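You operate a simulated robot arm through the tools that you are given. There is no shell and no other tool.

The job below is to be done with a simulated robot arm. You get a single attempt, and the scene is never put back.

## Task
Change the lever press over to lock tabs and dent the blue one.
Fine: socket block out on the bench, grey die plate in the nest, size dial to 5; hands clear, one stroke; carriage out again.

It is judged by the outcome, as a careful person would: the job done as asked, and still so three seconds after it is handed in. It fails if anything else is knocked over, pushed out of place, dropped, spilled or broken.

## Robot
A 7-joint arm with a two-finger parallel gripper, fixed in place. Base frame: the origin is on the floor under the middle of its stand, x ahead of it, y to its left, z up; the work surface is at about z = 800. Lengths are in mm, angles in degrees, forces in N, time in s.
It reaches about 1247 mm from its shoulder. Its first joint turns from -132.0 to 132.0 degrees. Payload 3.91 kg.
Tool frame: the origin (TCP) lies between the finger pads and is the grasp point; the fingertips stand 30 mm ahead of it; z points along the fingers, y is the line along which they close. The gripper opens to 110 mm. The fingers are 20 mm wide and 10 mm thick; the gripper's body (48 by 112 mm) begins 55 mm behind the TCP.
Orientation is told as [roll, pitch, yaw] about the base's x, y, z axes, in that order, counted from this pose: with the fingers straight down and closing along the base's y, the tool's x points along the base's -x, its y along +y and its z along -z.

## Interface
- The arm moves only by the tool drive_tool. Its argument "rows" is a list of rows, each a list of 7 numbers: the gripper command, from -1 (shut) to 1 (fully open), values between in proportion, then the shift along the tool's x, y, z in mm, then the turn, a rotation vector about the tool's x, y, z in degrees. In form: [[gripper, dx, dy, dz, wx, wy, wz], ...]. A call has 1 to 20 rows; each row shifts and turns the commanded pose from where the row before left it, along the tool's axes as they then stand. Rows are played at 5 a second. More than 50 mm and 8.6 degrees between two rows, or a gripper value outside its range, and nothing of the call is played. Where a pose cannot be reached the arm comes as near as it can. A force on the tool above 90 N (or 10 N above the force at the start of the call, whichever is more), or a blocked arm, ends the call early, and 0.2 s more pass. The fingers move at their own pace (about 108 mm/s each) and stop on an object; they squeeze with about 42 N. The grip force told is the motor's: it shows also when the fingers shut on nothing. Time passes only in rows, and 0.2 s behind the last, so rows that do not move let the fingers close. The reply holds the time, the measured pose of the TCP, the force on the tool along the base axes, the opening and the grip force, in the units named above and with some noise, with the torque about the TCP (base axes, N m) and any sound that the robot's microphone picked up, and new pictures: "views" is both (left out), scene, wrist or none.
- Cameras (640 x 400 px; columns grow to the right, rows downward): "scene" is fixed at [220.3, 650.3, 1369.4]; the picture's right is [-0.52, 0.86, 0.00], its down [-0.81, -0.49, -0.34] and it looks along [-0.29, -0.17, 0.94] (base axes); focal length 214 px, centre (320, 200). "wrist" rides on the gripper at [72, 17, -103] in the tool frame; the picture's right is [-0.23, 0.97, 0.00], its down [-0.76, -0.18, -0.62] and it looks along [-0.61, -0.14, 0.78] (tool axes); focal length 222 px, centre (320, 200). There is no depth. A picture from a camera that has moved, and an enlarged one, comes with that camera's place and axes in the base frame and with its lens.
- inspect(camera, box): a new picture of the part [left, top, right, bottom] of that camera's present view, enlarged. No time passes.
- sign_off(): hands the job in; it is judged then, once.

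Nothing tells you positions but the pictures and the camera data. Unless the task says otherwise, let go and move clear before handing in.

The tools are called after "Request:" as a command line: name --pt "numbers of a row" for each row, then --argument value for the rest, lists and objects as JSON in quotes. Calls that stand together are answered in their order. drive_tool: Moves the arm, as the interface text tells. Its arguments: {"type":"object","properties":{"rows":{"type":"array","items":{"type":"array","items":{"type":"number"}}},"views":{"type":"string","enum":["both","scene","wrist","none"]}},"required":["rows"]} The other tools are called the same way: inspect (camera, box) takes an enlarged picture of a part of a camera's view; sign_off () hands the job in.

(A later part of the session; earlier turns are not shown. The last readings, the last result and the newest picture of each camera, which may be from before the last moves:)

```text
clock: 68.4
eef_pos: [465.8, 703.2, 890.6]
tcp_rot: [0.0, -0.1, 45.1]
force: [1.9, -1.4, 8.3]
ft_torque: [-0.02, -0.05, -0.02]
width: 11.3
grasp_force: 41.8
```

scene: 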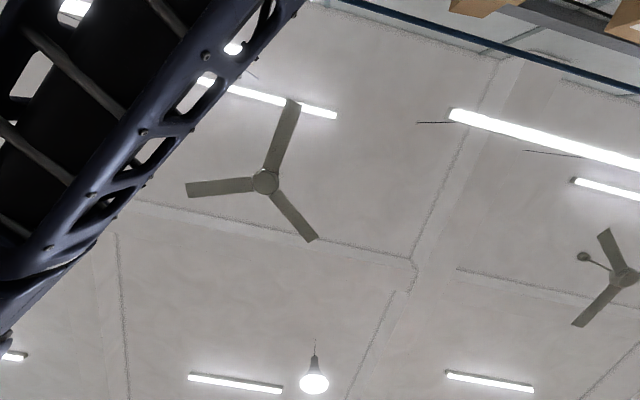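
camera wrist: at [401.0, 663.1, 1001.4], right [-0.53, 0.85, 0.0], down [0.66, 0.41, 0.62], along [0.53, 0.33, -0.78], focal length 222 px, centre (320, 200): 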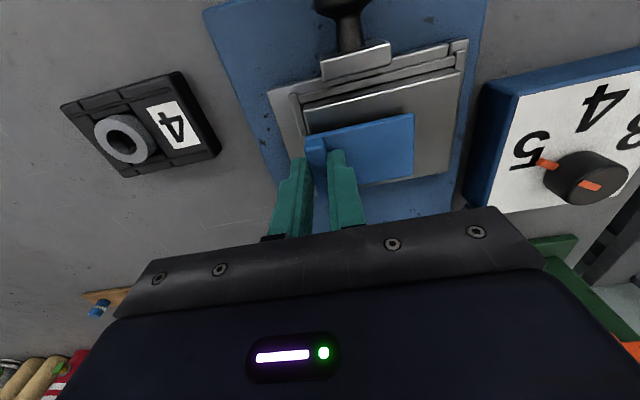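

Contact is felt, so the tab is on the die. I'll open and back off upward.

Request:
drive_tool --pt "-1 0 0 0.2 0 0 0" --pt "-0.5 0 0 0 0 0 0" --pt "-0.5 0 0 0 0 0 0" --pt "-0.5 0 0 -10 0 0 0" --pt "-0.5 0 0 -30 0 0 0" --pt "-0.5 20 0 -30 0 0 0" --pt "-0.5 0 0 0 0 0 0" --views "wrist"

Request:
inspect --camera "wrist" --box '[260, 50, 460, 175]'

```text
clock: 70.0
eef_pos: [449.2, 687.9, 958.6]
tcp_rot: [-0.1, 0.0, 45.0]
force: [-0.8, -0.1, -0.5]
ft_torque: [-0.01, 0.05, 0.0]
width: 27.4
grasp_force: 0.1
camera wrist: at [385.5, 648.9, 1061.2], right [-0.53, 0.85, 0.0], down [0.66, 0.41, 0.62], along [0.53, 0.33, -0.78], focal length 222 px, centre (320, 200)
```

wrist: 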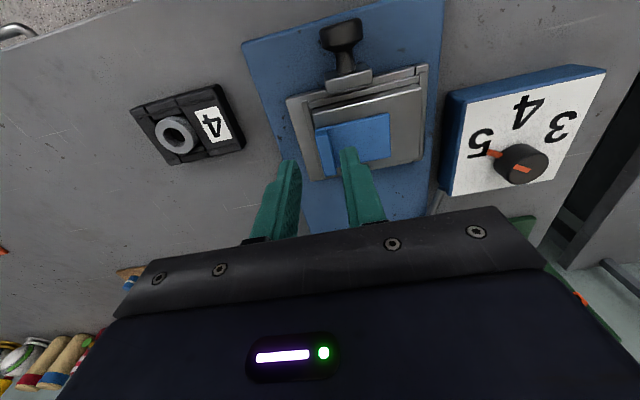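

```text
3.20 times, centred on (360, 112) of wrist
camera zoom: at [385.5, 648.9, 1061.2], right [-0.53, 0.85, 0.0], down [0.66, 0.41, 0.62], along [0.53, 0.33, -0.78], focal length 711 px, centre (192, 480)
```

zoom: 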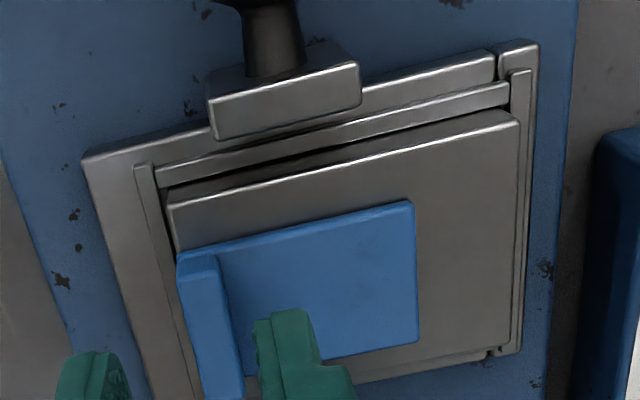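

The tab sits flat on the die over the hole. Next I'll push the carriage in by its knob. To keep the hand away from the press head, I'll back off and tilt the tool forward.

Request:
drive_tool --pt "-0.5 40 8 0 0 0 0" --pt "-0.5 40 8 0 0 0 0" --pt "-0.5 40 8 0 0 0 0" --pt "-1 24 8 0 0 -8 0" --pt "-1 0 0 0 0 -8 0" --pt "-1 0 0 0 0 -8 0" --pt "-1 0 0 0 0 -8 0" --pt "-1 0 0 0 0 -8 0" --pt "-1 0 0 0 0 0 0" --views "wrist"

Request:
inspect --camera "wrist" --box '[240, 30, 440, 155]'

Request:
inspect --camera "wrist" --box '[240, 120, 400, 220]'

```text
clock: 72.0
eef_pos: [327.0, 609.2, 960.2]
tcp_rot: [0.1, -40.2, 44.9]
force: [0.0, 0.6, 1.1]
ft_torque: [0.02, 0.0, 0.03]
width: 0.2
grasp_force: 37.6
camera wrist: at [226.7, 535.0, 991.8], right [-0.56, 0.81, 0.15], down [0.25, 0.0, 0.97], along [0.78, 0.58, -0.21], focal length 222 px, centre (320, 200)
```

wrist: 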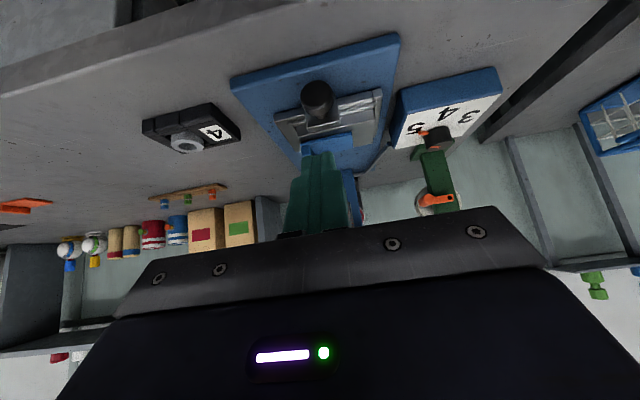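

```text
3.20 times, centred on (340, 92) of wrist
camera zoom: at [226.7, 535.0, 991.8], right [-0.56, 0.81, 0.15], down [0.25, 0.0, 0.97], along [0.78, 0.58, -0.21], focal length 711 px, centre (256, 544)
```

zoom: 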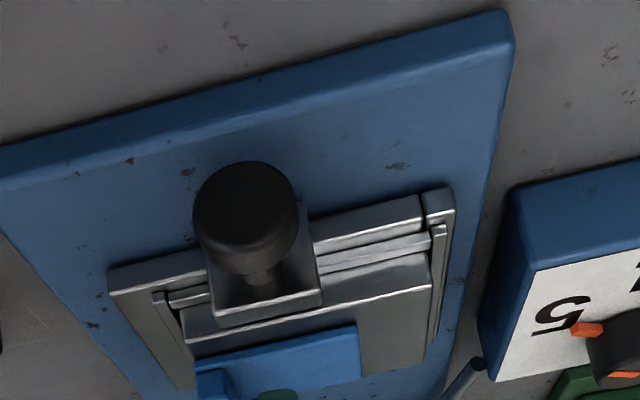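

```text
4.00 times, centred on (320, 170) of wrist
camera zoom: at [226.7, 535.0, 991.8], right [-0.56, 0.81, 0.15], down [0.25, 0.0, 0.97], along [0.78, 0.58, -0.21], focal length 888 px, centre (320, 320)
```

zoom: 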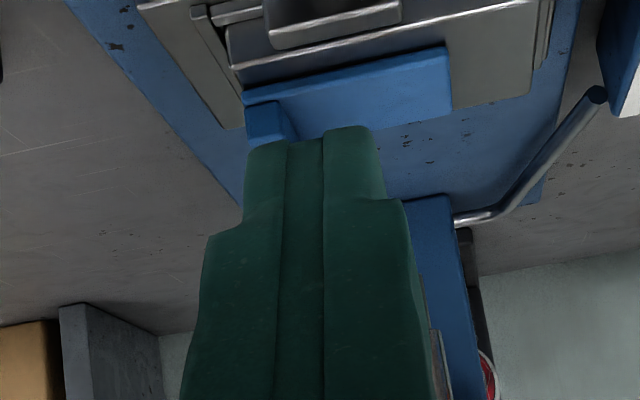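

The knob's face is centred at about u=739, w=-201, z=844. I'll lower the closed fingertips in front of it.

Request:
drive_tool --pt "-1 12 0.5 34 0 0 0" --pt "-1 12 0.5 34 0 0 0" --pt "-1 12 0.5 33 0 0 0" --pt "-1 0 0 0 0 0 0" --views "wrist"

Request:
inspect --camera "wrist" --box '[220, 80, 460, 230]'

```text
clock: 73.0
eef_pos: [350.7, 636.4, 858.7]
tcp_rot: [0.0, -40.1, 45.0]
force: [-0.2, -0.1, 0.4]
ft_torque: [0.04, 0.01, -0.01]
width: 0.0
grasp_force: 37.6
camera wrist: at [250.8, 562.3, 890.8], right [-0.57, 0.81, 0.15], down [0.25, 0.0, 0.97], along [0.78, 0.58, -0.21], focal length 222 px, centre (320, 200)
```

wrist: 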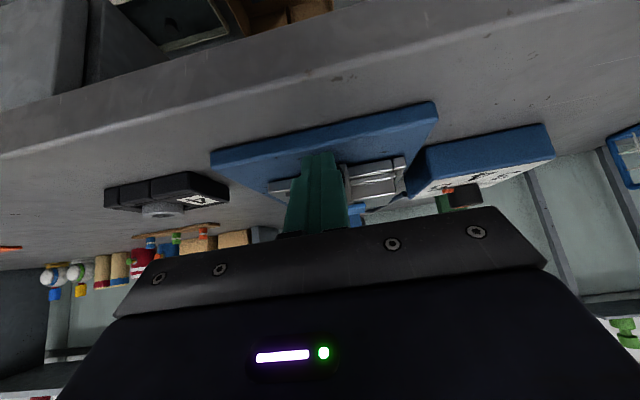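

```text
2.67 times, centred on (340, 155) of wrist
camera zoom: at [250.8, 562.3, 890.8], right [-0.57, 0.81, 0.15], down [0.25, 0.0, 0.97], along [0.78, 0.58, -0.21], focal length 592 px, centre (267, 320)
```

zoom: 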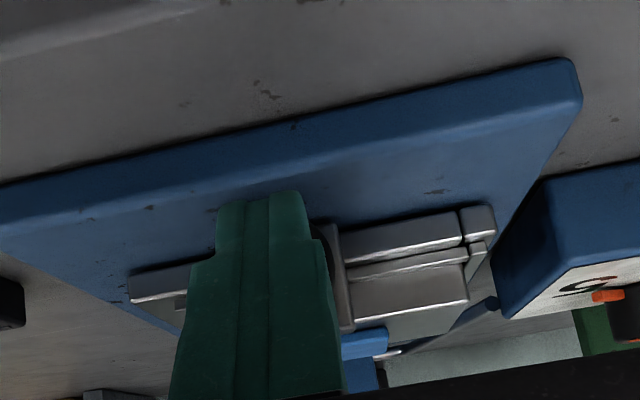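

Request:
drive_tool --pt "-1 -7.65 0 6.44 0 0 0" --pt "-1 -7.65 0 6.44 0 0 0" --pt "-1 -7.65 0 6.44 0 0 0" --pt "-1 0 0 0 0 0 0" --views "wrist"

Request:
inspect --camera "wrist" --box '[220, 80, 460, 230]'

```text
clock: 74.0
eef_pos: [370.7, 658.8, 858.5]
tcp_rot: [-0.1, -40.0, 45.0]
force: [-0.1, 0.3, 0.2]
ft_torque: [-0.02, -0.01, 0.05]
width: 0.2
grasp_force: 37.8
camera wrist: at [271.7, 584.0, 890.9], right [-0.57, 0.81, 0.15], down [0.26, 0.0, 0.97], along [0.78, 0.58, -0.21], focal length 222 px, centre (320, 200)
```

wrist: 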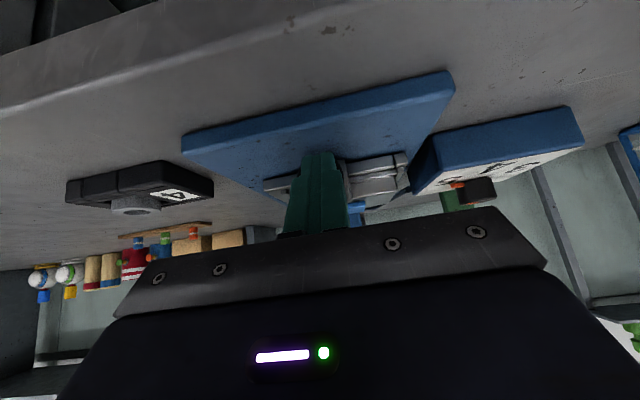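

```text
2.67 times, centred on (340, 155) of wrist
camera zoom: at [271.7, 584.0, 890.9], right [-0.57, 0.81, 0.15], down [0.26, 0.0, 0.97], along [0.78, 0.58, -0.21], focal length 592 px, centre (267, 320)
```

zoom: 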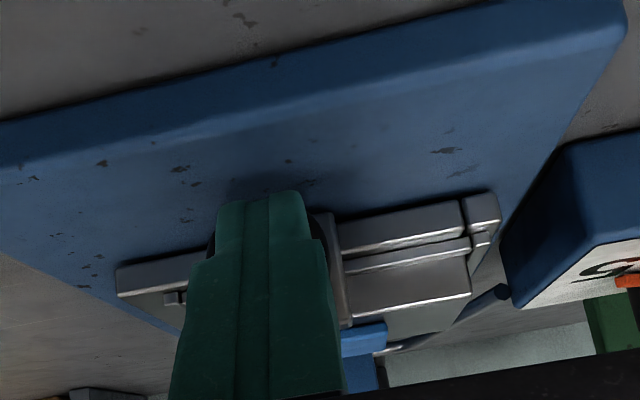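

The carriage is sliding in with almost no resistance. I'll keep pushing.

Request:
drive_tool --pt "-1 -7.65 0 6.44 0 0 0" --pt "-1 -7.65 0 6.44 0 0 0" --pt "-1 -7.65 0 6.44 0 0 0" --pt "-1 -7.65 0 6.44 0 0 0" --pt "-1 -7.65 0 6.44 0 0 0" --pt "-1 -7.65 0 6.44 0 0 0" --pt "-1 0 0 0 0 0 0" --views "wrist"

Request:
inspect --camera "wrist" --box '[220, 80, 460, 230]'

```text
clock: 75.6
eef_pos: [415.8, 701.2, 862.0]
tcp_rot: [-0.1, -39.9, 44.9]
force: [-0.5, -0.7, 0.2]
ft_torque: [-0.01, 0.02, 0.0]
width: 0.4
grasp_force: 37.3
camera wrist: at [316.2, 626.8, 892.3], right [-0.57, 0.81, 0.15], down [0.25, 0.0, 0.97], along [0.78, 0.58, -0.21], focal length 222 px, centre (320, 200)
```

wrist: 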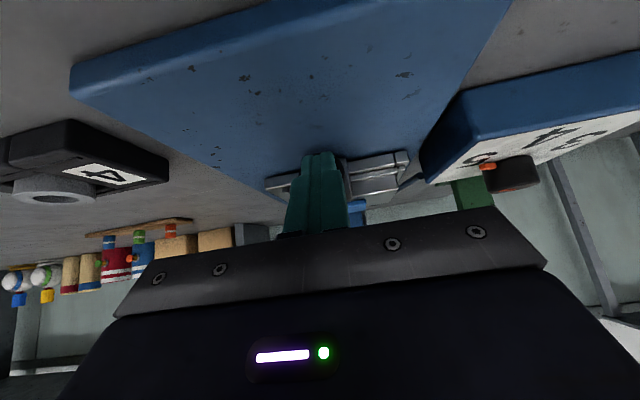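

```text
2.67 times, centred on (340, 155) of wrist
camera zoom: at [316.2, 626.8, 892.3], right [-0.57, 0.81, 0.15], down [0.25, 0.0, 0.97], along [0.78, 0.58, -0.21], focal length 592 px, centre (267, 320)
```

zoom: 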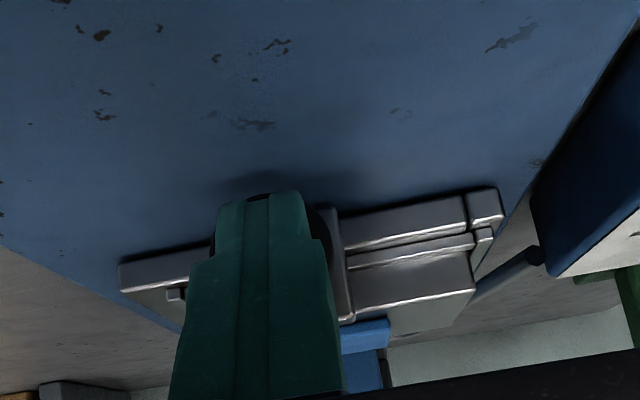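

Request:
drive_tool --pt "-1 -7.65 0 6.44 0 0 0" --pt "-1 -7.65 0 6.44 0 0 0" --pt "-1 -7.65 0 6.44 0 0 0" --pt "-1 -7.65 0 6.44 0 0 0" --pt "-1 0 0 0 0 0 0" --views "wrist"

Request:
inspect --camera "wrist" --box '[220, 80, 460, 230]'

```text
clock: 76.8
eef_pos: [443.9, 729.4, 859.7]
tcp_rot: [0.1, -40.0, 45.0]
force: [-0.6, 0.2, 0.4]
ft_torque: [-0.01, -0.04, -0.04]
width: 0.2
grasp_force: 38.0
camera wrist: at [344.4, 655.3, 891.1], right [-0.57, 0.81, 0.15], down [0.25, 0.0, 0.97], along [0.78, 0.58, -0.21], focal length 222 px, centre (320, 200)
```

wrist: 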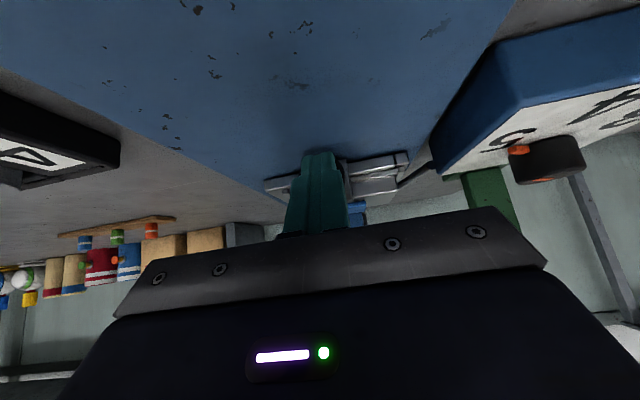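

```text
2.67 times, centred on (340, 155) of wrist
camera zoom: at [344.4, 655.3, 891.1], right [-0.57, 0.81, 0.15], down [0.25, 0.0, 0.97], along [0.78, 0.58, -0.21], focal length 592 px, centre (267, 320)
```

zoom: 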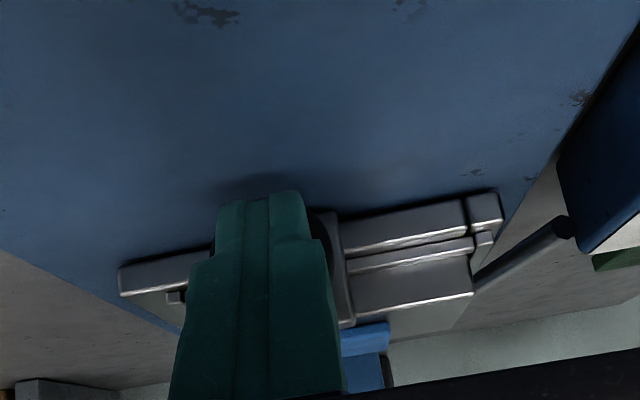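

Request:
drive_tool --pt "-1 -3.82 0 3.22 0 0 0" --pt "-1 -3.82 0 3.22 0 0 0" --pt "-1 -3.82 0 3.22 0 0 0" --pt "-1 -3.82 0 3.22 0 0 0" --pt "-1 0 0 0 0 0 0" --views "none"

```text
clock: 78.0
eef_pos: [457.5, 743.9, 860.5]
tcp_rot: [0.0, -39.9, 45.0]
force: [1.0, -0.2, -0.8]
ft_torque: [-0.01, 0.01, -0.02]
width: 0.0
grasp_force: 38.0
```

Request:
drive_tool --pt "-1 -2.3 0 1.93 0 0 0" --pt "-1 -2.3 0 1.93 0 0 0" --pt "-1 0 0 0 0 0 0" --views "wrist"

Request:
inspect --camera "wrist" --box '[220, 80, 460, 230]'

```text
clock: 78.8
eef_pos: [461.1, 747.9, 859.1]
tcp_rot: [0.0, -40.0, 44.9]
force: [-0.5, 0.2, -0.3]
ft_torque: [0.01, 0.02, 0.01]
width: 0.2
grasp_force: 37.8
camera wrist: at [362.2, 673.7, 891.8], right [-0.57, 0.81, 0.15], down [0.25, 0.0, 0.97], along [0.78, 0.58, -0.21], focal length 222 px, centre (320, 200)
```

wrist: 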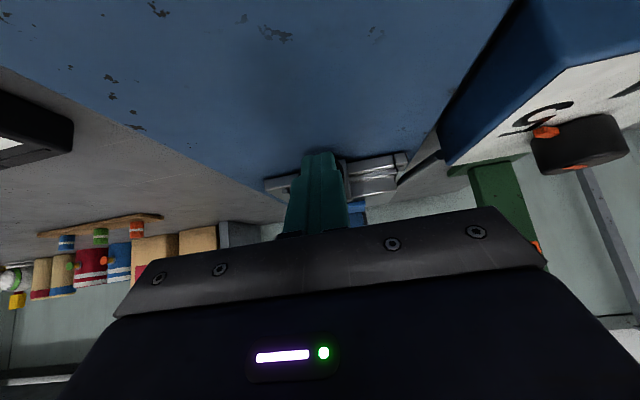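

```text
2.67 times, centred on (340, 155) of wrist
camera zoom: at [362.2, 673.7, 891.8], right [-0.57, 0.81, 0.15], down [0.25, 0.0, 0.97], along [0.78, 0.58, -0.21], focal length 592 px, centre (267, 320)
```

zoom: 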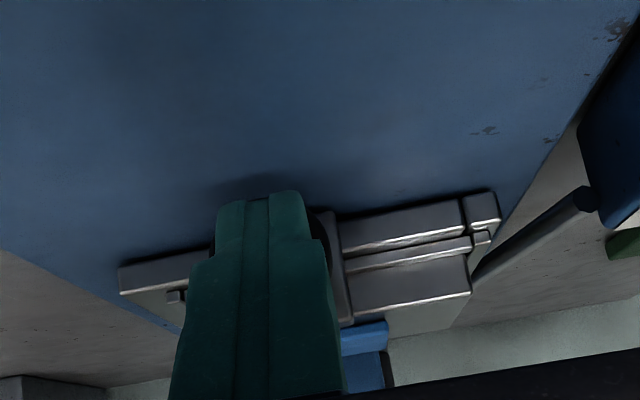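

Request:
drive_tool --pt "-1 -1.53 0 1.29 0 0 0" --pt "-1 -1.53 0 1.29 0 0 0" --pt "-1 0 0 0 0 0 0" --views "none"

```text
clock: 79.6
eef_pos: [463.8, 750.4, 860.5]
tcp_rot: [-0.1, -39.9, 45.0]
force: [-28.0, -37.3, 10.6]
ft_torque: [-0.15, 0.48, -0.29]
width: 0.0
grasp_force: 37.7
```

The carriage has hit its end stop and is fully in. I'll back away and look at the ram and tab.

Request:
drive_tool --pt "-1 3 0 -2.5 0 0 0" --pt "-1 15 0 -13 0 0 0" --pt "-1 30 0 -26 0 0 0" --pt "-1 30 0 -26 0 0 0" --pt "-1 30 0 -26 0 0 0" --pt "-1 30 0 -26 0 0 0" --pt "-1 0 0 0 0 0 0" --views "wrist"

Request:
inspect --camera "wrist" --box '[240, 80, 440, 205]'

```text
clock: 81.2
eef_pos: [332.4, 620.8, 863.8]
tcp_rot: [0.0, -40.0, 45.0]
force: [-0.2, 0.0, -0.4]
ft_torque: [0.0, -0.02, -0.03]
width: 0.0
grasp_force: 37.6
camera wrist: at [233.2, 545.9, 895.0], right [-0.57, 0.81, 0.15], down [0.25, 0.0, 0.97], along [0.78, 0.58, -0.21], focal length 222 px, centre (320, 200)
```

wrist: 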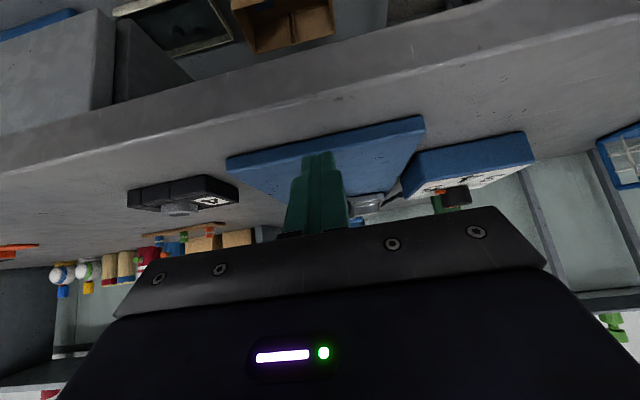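

```text
3.20 times, centred on (340, 142) of wrist
camera zoom: at [233.2, 545.9, 895.0], right [-0.57, 0.81, 0.15], down [0.25, 0.0, 0.97], along [0.78, 0.58, -0.21], focal length 711 px, centre (256, 384)
```

zoom: 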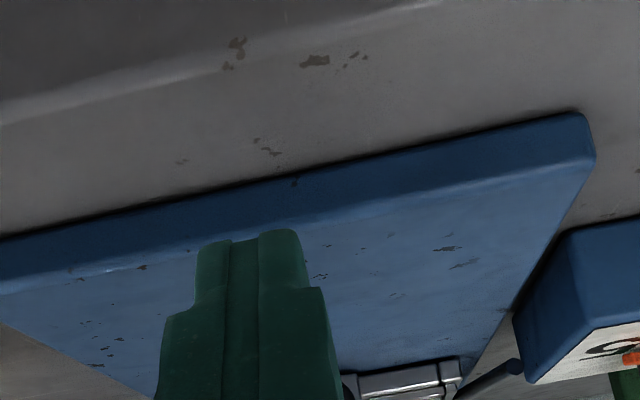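

Request:
drive_tool --pt "0 -29 0 -34.4 0 0 0" --pt "1 -29 0 -34.4 0 0 0" --pt "1 -29 0 -34.4 0 0 0" --pt "1 0 0 0 0 -8 0" --pt "1 0 0 0 0 -8 0" --pt "1 0 0 0 0 0 0" --views "wrist"

Request:
inspect --camera "wrist" --box '[240, 90, 440, 215]'

```text
clock: 82.6
eef_pos: [335.9, 622.9, 998.7]
tcp_rot: [-0.1, -56.1, 44.9]
force: [0.3, 0.8, -1.1]
ft_torque: [0.02, 0.03, 0.0]
width: 110.0
grasp_force: 0.1
camera wrist: at [233.4, 544.9, 995.3], right [-0.6, 0.78, 0.19], down [0.06, -0.19, 0.98], along [0.8, 0.6, 0.07], focal length 222 px, centre (320, 200)
```

wrist: 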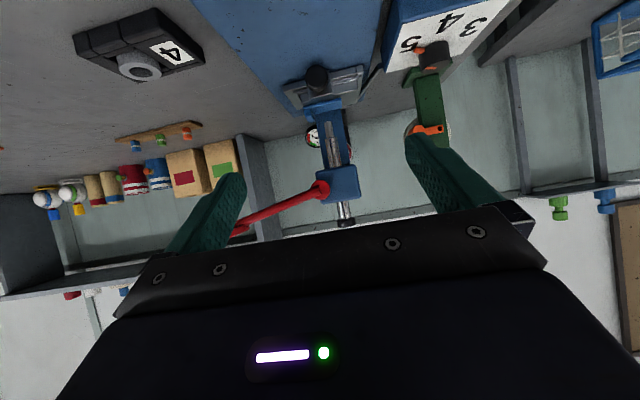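

```text
3.20 times, centred on (340, 152) of wrist
camera zoom: at [233.4, 544.9, 995.3], right [-0.6, 0.78, 0.19], down [0.06, -0.19, 0.98], along [0.8, 0.6, 0.07], focal length 711 px, centre (256, 352)
```

zoom: 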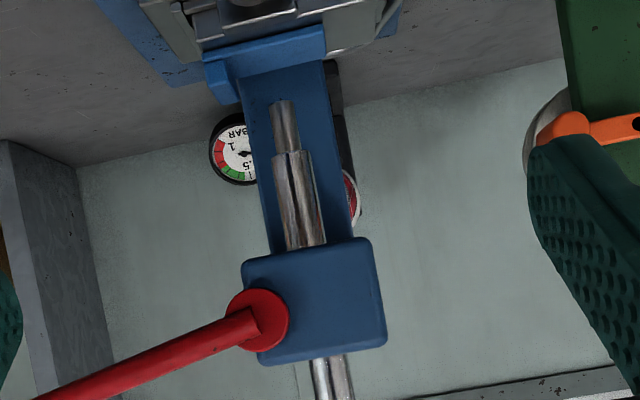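

The carriage is fully in, with the tab directly below the ram. Next is the lever; I'll move right for a close look at its handle.

Request:
drive_tool --pt "1 0 0 0 0 8 0" --pt "1 0 0 0 0 8 0" --pt "1 0 -45 0 0 0 0" --pt "1 0 -45 0 0 0 0" --pt "1 0 -45 0 0 0 0" --pt "1 0 -45 0 0 0 0" --pt "1 -25 0 -30 0 0 0" --pt "1 -25 0 -30 0 0 0" --pt "1 0 0 0 0 0 0" --views "wrist"

Request:
inspect --camera "wrist" --box '[200, 100, 460, 262]'

```text
clock: 84.6
eef_pos: [463.2, 495.7, 1076.3]
tcp_rot: [-0.1, -40.0, 45.1]
force: [0.3, 0.1, -0.3]
ft_torque: [0.0, -0.02, 0.01]
width: 109.8
grasp_force: 0.2
camera wrist: at [363.4, 421.2, 1107.8], right [-0.57, 0.81, 0.15], down [0.25, 0.0, 0.97], along [0.78, 0.58, -0.21], focal length 222 px, centre (320, 200)
```

wrist: 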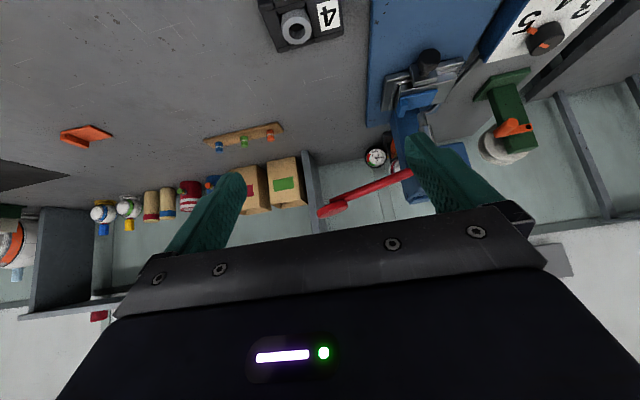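

```text
2.46 times, centred on (330, 181) of wrist
camera zoom: at [363.4, 421.2, 1107.8], right [-0.57, 0.81, 0.15], down [0.25, 0.0, 0.97], along [0.78, 0.58, -0.21], focal length 547 px, centre (295, 247)
```

zoom: 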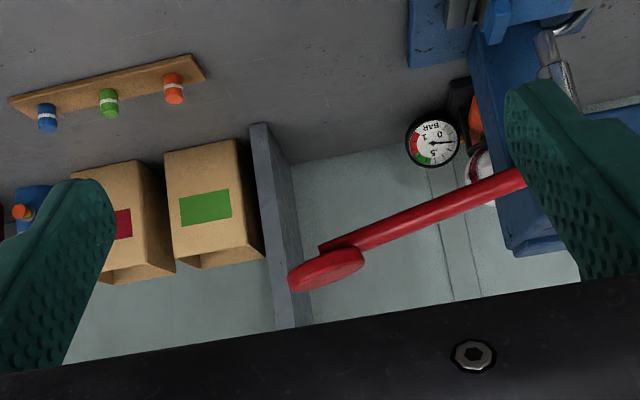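

The lever end carries a flat push pad on top, centred near u=914, w=-5, z=1051, so it should be pushed down. I'll turn the tool to yaw 135° in free space, which will also give a side view of the ram over the tab.

Request:
drive_tool --pt "1 0 0 0 0 8 0" --pt "1 0 0 0 0 8 0" --pt "1 0 0 0 0 8 0" --pt "1 0 0 0 0 8 0" --pt "1 0 0 0 0 8 0" --pt "1 0 -40 -10 0 0 0" --pt "1 0 -40 -10 0 0 0" --pt "1 0 -40 -10 0 0 0" --pt "1 0 -40 -10 0 0 0" --pt "1 0 0 0 0 0 0" --views "none"

Request:
drive_tool --pt "1 0 0 0 0 0 -7.5" --pt "1 0 0 0 0 0 -7.5" --pt "1 0 0 0 0 0 -7.5" --pt "1 0 0 0 0 0 -7.5" --pt "1 0 0 0 0 0 -7.5" --pt "1 0 0 0 0 0 -7.5" --pt "1 0 0 0 0 0 -7.5" --pt "1 0 0 0 0 0 -7.5" --pt "1 0 0 0 0 0 -7.5" --pt "1 0 0 0 0 0 -7.5" --pt "1 0 0 0 0 0 -7.5" --pt "1 0 0 0 0 0 -7.5" --pt "1 0 0 0 0 0 0" --views "wrist"

```text
clock: 86.8
eef_pos: [576.0, 383.2, 1116.7]
tcp_rot: [0.0, 0.1, 45.0]
force: [-0.2, -0.2, 0.1]
ft_torque: [0.0, 0.0, 0.01]
width: 110.1
grasp_force: 0.1
```

```text
clock: 89.6
eef_pos: [574.4, 380.9, 1115.2]
tcp_rot: [0.0, 0.0, 135.0]
force: [-0.8, 0.3, 0.1]
ft_torque: [0.01, -0.01, 0.01]
width: 110.1
grasp_force: 0.0
camera wrist: at [613.1, 317.6, 1218.6], right [-0.85, -0.53, 0.0], down [-0.41, 0.66, 0.62], along [-0.33, 0.53, -0.78], focal length 222 px, centre (320, 200)
```

wrist: 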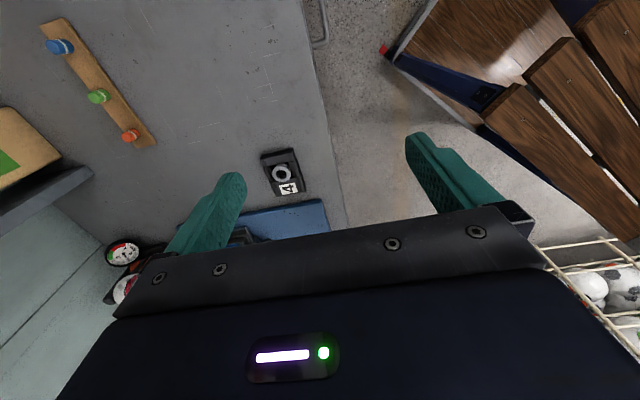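

Yaw 135° is reachable. I'll move to the right of the press and tilt to look along it from the side.

Request:
drive_tool --pt "1 40 0 0 0 0 0" --pt "1 0 -45 0 0 0 0" --pt "1 0 -45 0 0 0 0" --pt "1 0 -45 0 0 0 0" --pt "1 0 -45 0 0 0 0" --pt "1 0 -45 0 0 0 0" --pt "1 0 -40 0 0 0 0" --pt "1 0 0 20 0 -8 0" --pt "1 0 0 20 0 -8 0" --pt "1 0 0 20 0 -8 0" --pt "1 0 0 0 0 -8 0" --pt "1 0 0 0 0 -8 0" --pt "1 0 0 0 0 0 0" --views "wrist"

```text
clock: 92.4
eef_pos: [785.8, 547.9, 1056.5]
tcp_rot: [-0.1, -40.1, 135.0]
force: [0.1, 0.4, -0.2]
ft_torque: [-0.02, 0.02, 0.01]
width: 110.0
grasp_force: 0.0
camera wrist: at [858.9, 448.8, 1087.9], right [-0.81, -0.57, 0.15], down [0.0, 0.25, 0.97], along [-0.58, 0.78, -0.21], focal length 222 px, centre (320, 200)
```

wrist: 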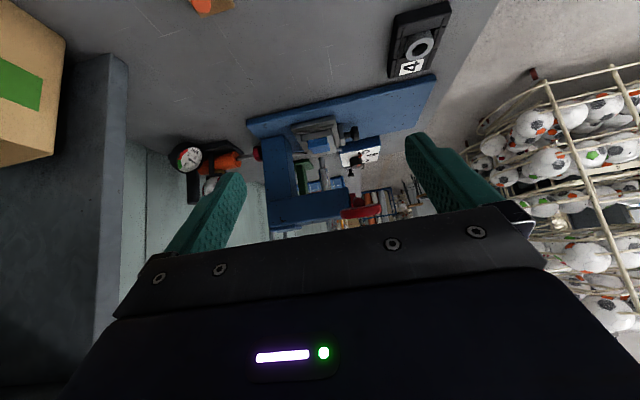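

Request:
inspect --camera "wrist" --box '[240, 100, 440, 225]'

```text
3.20 times, centred on (340, 162) of wrist
camera zoom: at [858.9, 448.8, 1087.9], right [-0.81, -0.57, 0.15], down [0.0, 0.25, 0.97], along [-0.58, 0.78, -0.21], focal length 711 px, centre (256, 320)
```

zoom: 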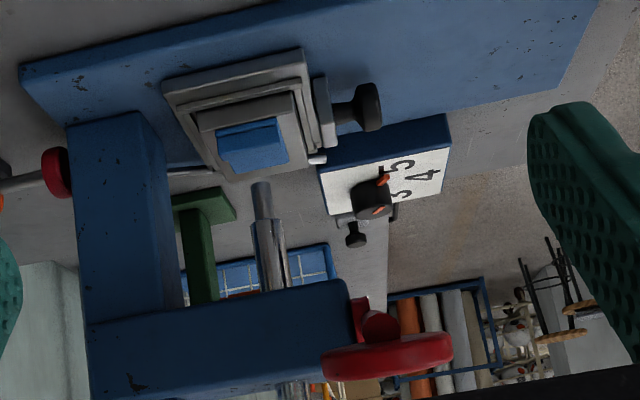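

Request:
inspect --camera "wrist" --box '[285, 110, 365, 160]'

Request:
inspect --camera "wrist" --box '[330, 170, 410, 220]'

```text
8.00 times, centred on (325, 135) of wrist
camera zoom: at [858.9, 448.8, 1087.9], right [-0.81, -0.57, 0.15], down [0.0, 0.25, 0.97], along [-0.58, 0.78, -0.21], focal length 1777 px, centre (280, 720)
```

zoom: 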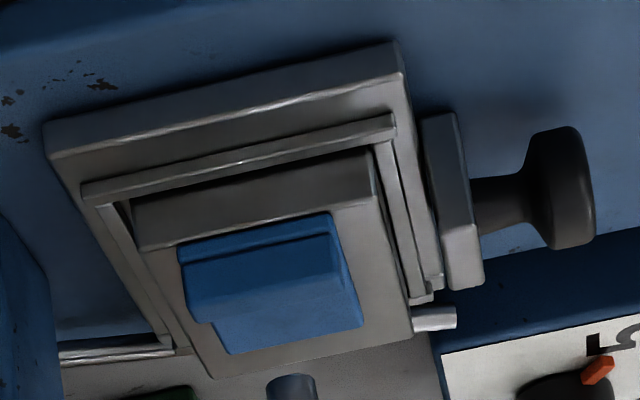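

```text
8.00 times, centred on (370, 195) of wrist
camera zoom: at [858.9, 448.8, 1087.9], right [-0.81, -0.57, 0.15], down [0.0, 0.25, 0.97], along [-0.58, 0.78, -0.21], focal length 1777 px, centre (-80, 240)
```

zoom: 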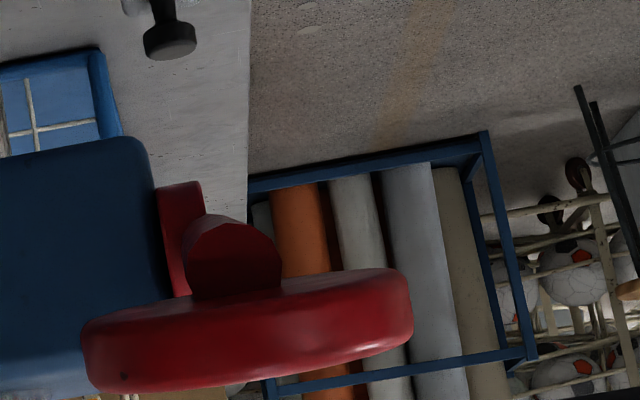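

From the side, the tab spans u 957–1000 and the ram axis is at u≈978.5, so it is centred. The hand is clear of the die. I'll move above the lever pad with the fingers closed.

Request:
drive_tool --pt "-1 -26 0 -31 0 0 0" --pt "-1 -26 0 -31 0 0 0" --pt "-1 0 0 0 0 8 0" --pt "-1 0 0 0 0 8 0" --pt "-1 0 0 0 0 8 0" --pt "-1 0 0 0 0 8 0" --pt "-1 0 0 0 0 8 0" --pt "-1 -40 7 0 0 0 0" --pt "-1 -40 7 0 0 0 0" --pt "-1 -40 7 0 0 0 0" --pt "-1 -40 6 0 0 0 0" --pt "-1 0 0 0 0 0 0" --views "wrist"

Request:
inspect --camera "wrist" --box '[220, 60, 460, 210]'

```text
clock: 95.0
eef_pos: [652.4, 644.2, 1138.1]
tcp_rot: [0.0, 0.0, 135.0]
force: [0.5, 0.4, 0.5]
ft_torque: [-0.02, 0.03, -0.01]
width: 0.0
grasp_force: 37.4
camera wrist: at [690.7, 580.4, 1240.3], right [-0.85, -0.53, 0.0], down [-0.41, 0.66, 0.62], along [-0.33, 0.53, -0.78], focal length 222 px, centre (320, 200)
```

wrist: 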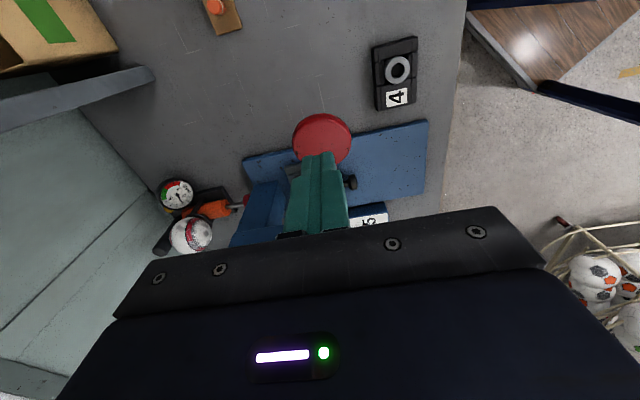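

```text
2.67 times, centred on (340, 135) of wrist
camera zoom: at [690.7, 580.4, 1240.3], right [-0.85, -0.53, 0.0], down [-0.41, 0.66, 0.62], along [-0.33, 0.53, -0.78], focal length 592 px, centre (267, 373)
```

zoom: 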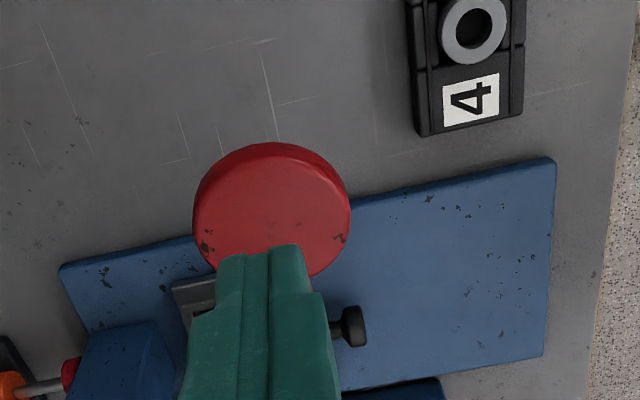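

The pad is centred at u=916, w≈-1. I'll come down to just above it.

Request:
drive_tool --pt "-1 -7.8 0 25 0 0 0" --pt "-1 0 0 20 0 0 0" --pt "-1 0 0 0 0 0 0" --views "wrist"

Request:
inspect --camera "wrist" --box '[220, 60, 460, 210]'

```text
clock: 95.8
eef_pos: [647.4, 648.0, 1093.2]
tcp_rot: [-0.1, 0.1, 135.0]
force: [-0.1, -0.5, 0.0]
ft_torque: [0.01, -0.01, -0.02]
width: 0.0
grasp_force: 38.1
camera wrist: at [686.1, 583.9, 1195.2], right [-0.85, -0.53, 0.0], down [-0.41, 0.66, 0.62], along [-0.33, 0.53, -0.78], focal length 222 px, centre (320, 200)
```

wrist: 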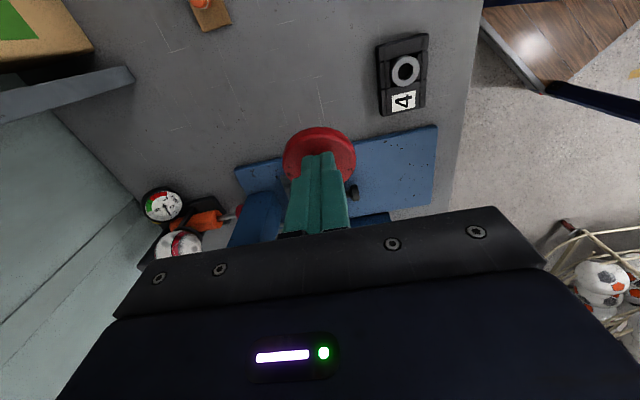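

```text
2.67 times, centred on (340, 135) of wrist
camera zoom: at [686.1, 583.9, 1195.2], right [-0.85, -0.53, 0.0], down [-0.41, 0.66, 0.62], along [-0.33, 0.53, -0.78], focal length 592 px, centre (267, 373)
```

zoom: 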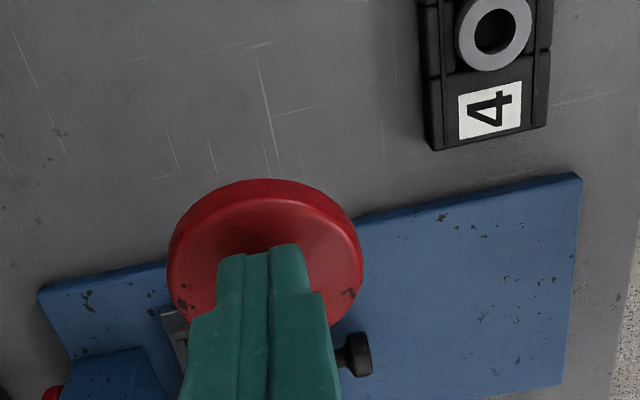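

I'm just above the pad. Now the single stroke: I'll follow the lever's arc down about its pivot in one continuous push, which stops by itself if the force rises.

Request:
drive_tool --pt "-1 5.72 0 12.18 0 -4 0" --pt "-1 5.72 0 12.18 0 -4 0" --pt "-1 5.72 0 12.18 0 -4 0" --pt "-1 5.72 0 12.18 0 -4 0" --pt "-1 5.72 0 12.18 0 -4 0" --pt "-1 5.72 0 12.18 0 -4 0" --pt "-1 5.72 0 12.18 0 -4 0" --pt "-1 5.72 0 12.18 0 -4 0" --pt "-1 5.72 0 12.18 0 -4 0" --pt "-1 5.72 0 12.18 0 -4 0" --pt "-1 5.72 0 12.18 0 -4 0" --pt "-1 5.72 0 12.18 0 -4 0" --pt "-1 5.72 0 12.18 0 -4 0" --pt "-1 5.72 0 12.18 0 -4 0" --pt "-1 5.72 0 12.18 0 -4 0" --views "wrist"

```text
clock: 97.2
eef_pos: [665.6, 634.3, 1038.9]
tcp_rot: [-1.2, -22.2, 135.4]
force: [3.5, -4.6, 32.7]
ft_torque: [-0.11, -0.06, 0.19]
width: 0.0
grasp_force: 37.4
stopped in row 6: the force on the tool passed its limit at 110 N (the readings are from after the stop); the commanded pose is now the measured one
camera wrist: at [724.9, 545.6, 1104.6], right [-0.84, -0.54, 0.07], down [-0.22, 0.45, 0.87], along [-0.5, 0.72, -0.49], focal length 222 px, centre (320, 200)
```

wrist: 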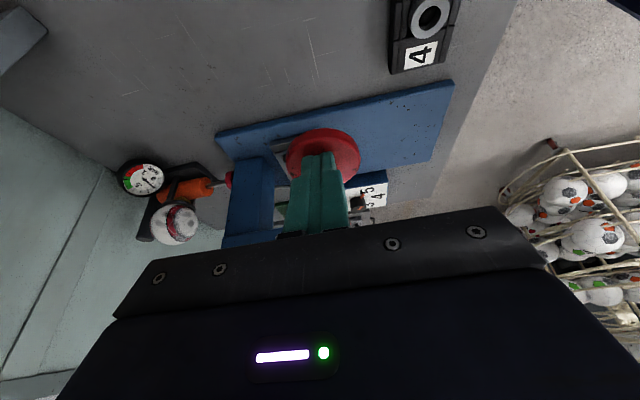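

Request:
inspect --camera "wrist" --box '[200, 90, 440, 240]'

Request:
inspect --camera "wrist" --box '[260, 100, 390, 181]'

```text
2.67 times, centred on (320, 165) of wrist
camera zoom: at [724.9, 545.6, 1104.6], right [-0.84, -0.54, 0.07], down [-0.22, 0.45, 0.87], along [-0.5, 0.72, -0.49], focal length 592 px, centre (320, 293)
```

zoom: 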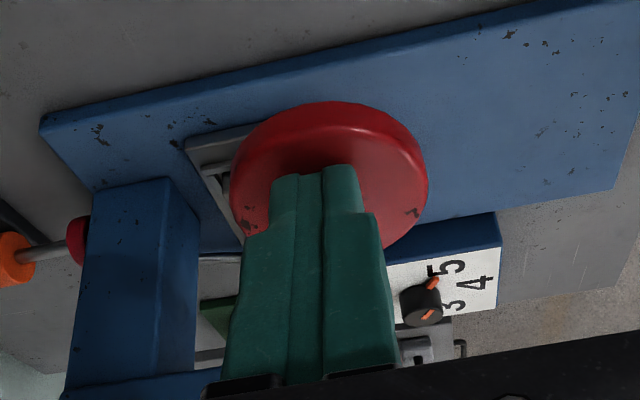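

```text
4.92 times, centred on (325, 140) of wrist
camera zoom: at [724.9, 545.6, 1104.6], right [-0.84, -0.54, 0.07], down [-0.22, 0.45, 0.87], along [-0.5, 0.72, -0.49], focal length 1094 px, centre (295, 493)
```

zoom: 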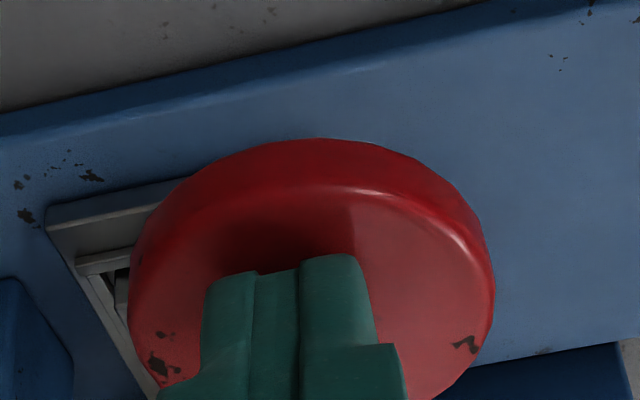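

The push was too fast: the reading peaked at 110 N and settled to 33 N, with the lever about 15° down. I'm still holding it, so I'll continue the same stroke much more slowly.

Request:
drive_tool --pt "-1 1.8 0 2.9 0 -1 0" --pt "-1 1.8 0 2.9 0 -1 0" --pt "-1 1.8 0 2.9 0 -1 0" --pt "-1 1.8 0 2.9 0 -1 0" --pt "-1 1.8 0 2.9 0 -1 0" --pt "-1 0 0 0 0 0 0" --views "wrist"

```text
clock: 97.8
eef_pos: [666.0, 635.2, 1037.5]
tcp_rot: [-1.8, -24.4, 135.4]
force: [-0.6, -7.1, 25.4]
ft_torque: [-0.16, 0.08, 0.14]
width: 0.0
grasp_force: 37.5
stopped in row 3: the force on the tool passed its limit at 95 N (the readings are from after the stop); the commanded pose is now the measured one
camera wrist: at [727.9, 543.8, 1100.4], right [-0.84, -0.54, 0.07], down [-0.2, 0.42, 0.89], along [-0.5, 0.73, -0.46], focal length 222 px, centre (320, 200)
```

wrist: 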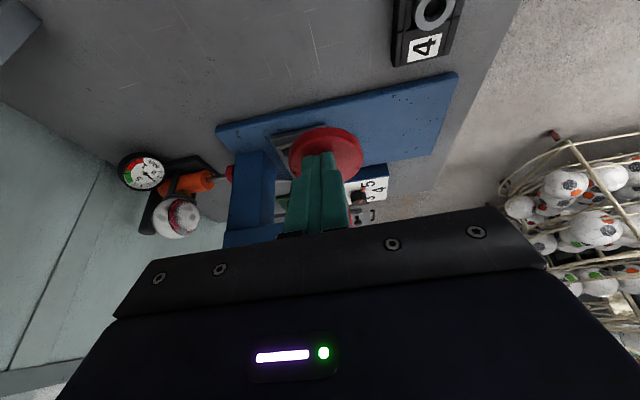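

Request:
inspect --camera "wrist" --box '[220, 130, 320, 250]'

Request:
inspect --camera "wrist" --box '[230, 110, 330, 172]'

```text
3.33 times, centred on (270, 190) of wrist
camera zoom: at [727.9, 543.8, 1100.4], right [-0.84, -0.54, 0.07], down [-0.2, 0.42, 0.89], along [-0.5, 0.73, -0.46], focal length 740 px, centre (487, 233)
```

zoom: 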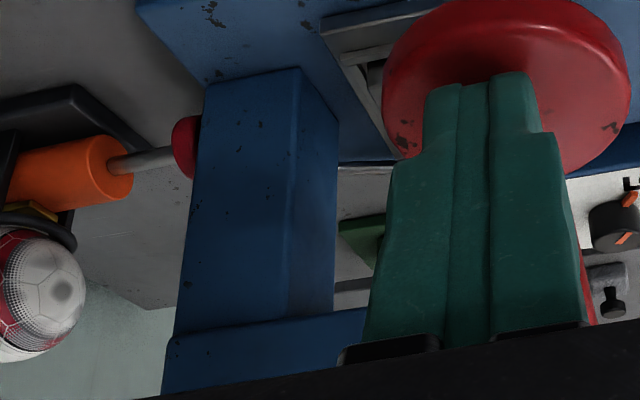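

```text
6.40 times, centred on (280, 141) of wrist
camera zoom: at [727.9, 543.8, 1100.4], right [-0.84, -0.54, 0.07], down [-0.2, 0.42, 0.89], along [-0.5, 0.73, -0.46], focal length 1422 px, centre (576, 578)
```

zoom: 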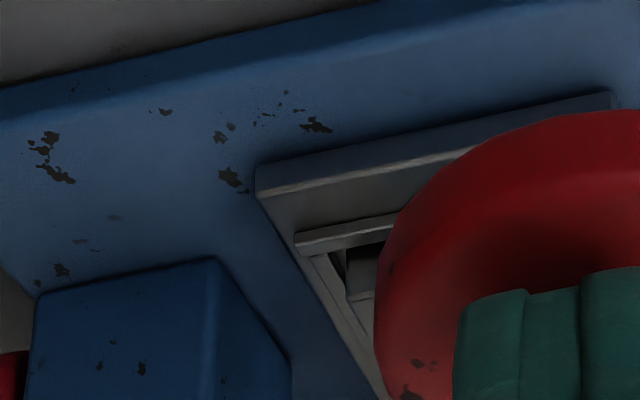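

The resistance here is stiff, with only about 1.4 mm of movement for +60 N, after roughly 17° of lever travel. Before letting go I'll press slowly to a steady higher load to see whether this is the true end of stroke.

Request:
drive_tool --pt "-1 0.41 0 0.91 0 0 0" --pt "-1 0.41 0 0.91 0 0 0" --pt "-1 0.41 0 0.91 0 0 0" --pt "-1 0 0 0 0 0 0" --views "none"

```text
clock: 98.8
eef_pos: [666.6, 634.7, 1037.7]
tcp_rot: [-2.1, -24.4, 135.3]
force: [7.8, 0.7, 71.8]
ft_torque: [0.15, -0.05, 0.07]
width: 0.1
grasp_force: 38.2
```

Request:
drive_tool --pt "-1 0.25 0 0.55 0 0 0" --pt "-1 0 0 0 0 0 0" --pt "-1 0 0 0 0 0 0" --pt "-1 0 0 0 0 0 0" --views "wrist"

Request:
inspect --camera "wrist" --box '[200, 90, 440, 240]'

```text
clock: 99.8
eef_pos: [666.8, 634.5, 1036.8]
tcp_rot: [-2.1, -24.4, 135.4]
force: [8.3, 8.4, 75.3]
ft_torque: [0.41, -0.01, -0.11]
width: 0.0
grasp_force: 37.0
camera wrist: at [727.5, 543.5, 1099.2], right [-0.84, -0.54, 0.06], down [-0.2, 0.42, 0.89], along [-0.5, 0.73, -0.46], focal length 222 px, centre (320, 200)
```

wrist: 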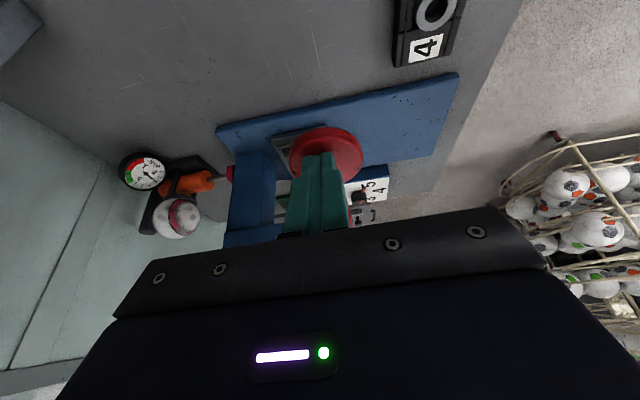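

```text
2.67 times, centred on (320, 165) of wrist
camera zoom: at [727.5, 543.5, 1099.2], right [-0.84, -0.54, 0.06], down [-0.2, 0.42, 0.89], along [-0.5, 0.73, -0.46], focal length 592 px, centre (320, 293)
```

zoom: 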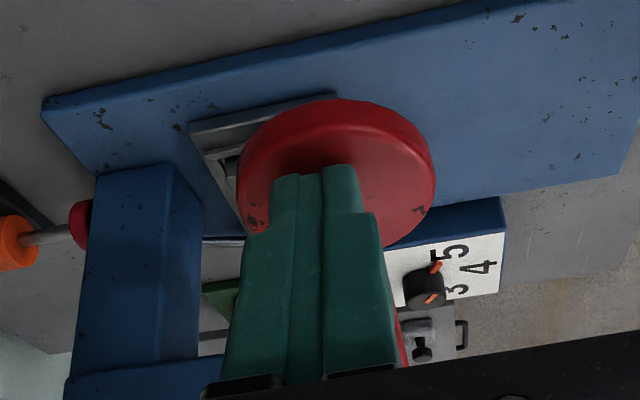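

The lever holds firm at 75 N with no further travel, so this is the end of the stroke. I'll ease back up along the same arc and watch whether the lever follows.

Request:
drive_tool --pt "-1 -1.8 0 -2.9 0 1 0" --pt "-1 -1.8 0 -2.9 0 1 0" --pt "-1 -3.6 0 -5.8 0 2 0" --pt "-1 -3.6 0 -5.8 0 2 0" --pt "-1 0 0 0 0 0 0" --views "wrist"

Request:
inspect --camera "wrist" --box '[200, 90, 440, 240]'

```text
clock: 101.0
eef_pos: [664.2, 636.6, 1050.4]
tcp_rot: [-1.4, -18.2, 135.0]
force: [-1.0, 0.4, 2.2]
ft_torque: [-0.01, 0.06, 0.04]
width: 0.0
grasp_force: 38.0
camera wrist: at [719.4, 551.7, 1124.4], right [-0.85, -0.53, 0.05], down [-0.26, 0.49, 0.83], along [-0.47, 0.69, -0.55], focal length 222 px, centre (320, 200)
```

wrist: 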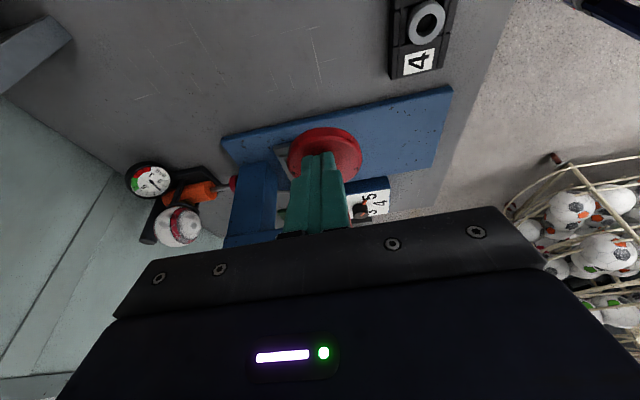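

```text
2.67 times, centred on (320, 165) of wrist
camera zoom: at [719.4, 551.7, 1124.4], right [-0.85, -0.53, 0.05], down [-0.26, 0.49, 0.83], along [-0.47, 0.69, -0.55], focal length 592 px, centre (320, 293)
```

zoom: 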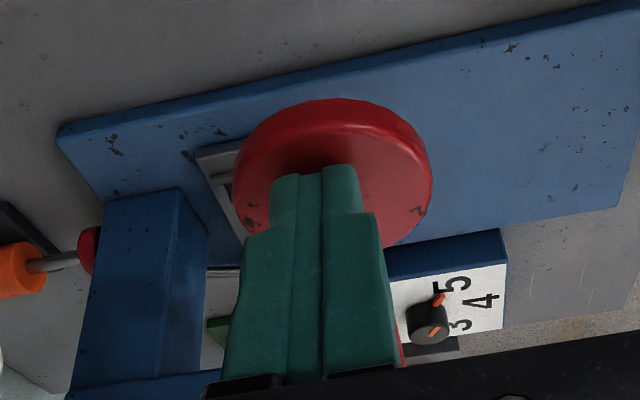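

The lever follows my fingers up with only a light spring force. I'll continue up and clear of it.

Request:
drive_tool --pt "-1 -3.6 0 -5.8 0 2 0" --pt "-1 -3.6 0 -5.8 0 2 0" --pt "-1 -3.6 0 -5.8 0 2 0" --pt "-1 -3.6 0 -5.8 0 2 0" --pt "-1 -3.6 0 -5.8 0 2 0" --pt "-1 -3.6 0 -5.8 0 2 0" --pt "-1 0 0 -15 0 2 0" --pt "-1 0 0 -25 0 2 0" --pt "-1 0 0 0 0 2.2 0" --views "wrist"

Request:
inspect --camera "wrist" --box '[200, 70, 440, 220]'

```text
clock: 103.0
eef_pos: [656.4, 642.8, 1129.8]
tcp_rot: [-1.4, -0.1, 134.8]
force: [0.5, 0.0, 0.8]
ft_torque: [0.01, 0.0, 0.0]
width: 0.0
grasp_force: 37.8
camera wrist: at [691.6, 576.6, 1232.0], right [-0.85, -0.52, -0.02], down [-0.42, 0.65, 0.63], along [-0.31, 0.55, -0.78], focal length 222 px, centre (320, 200)
```

wrist: 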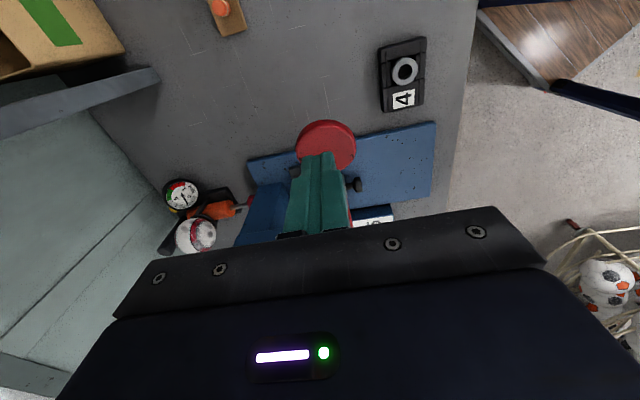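

```text
2.67 times, centred on (320, 145) of wrist
camera zoom: at [691.6, 576.6, 1232.0], right [-0.85, -0.52, -0.02], down [-0.42, 0.65, 0.63], along [-0.31, 0.55, -0.78], focal length 592 px, centre (320, 347)
```

zoom: 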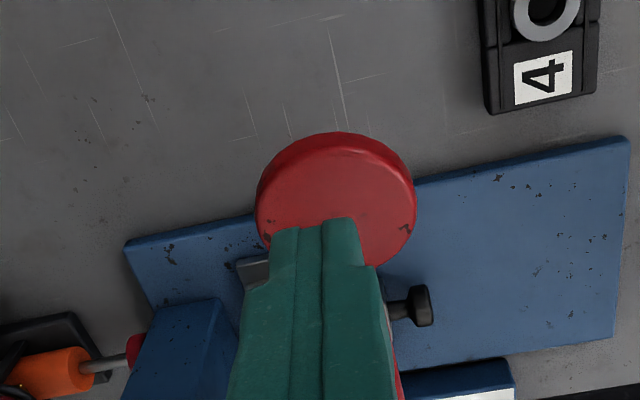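

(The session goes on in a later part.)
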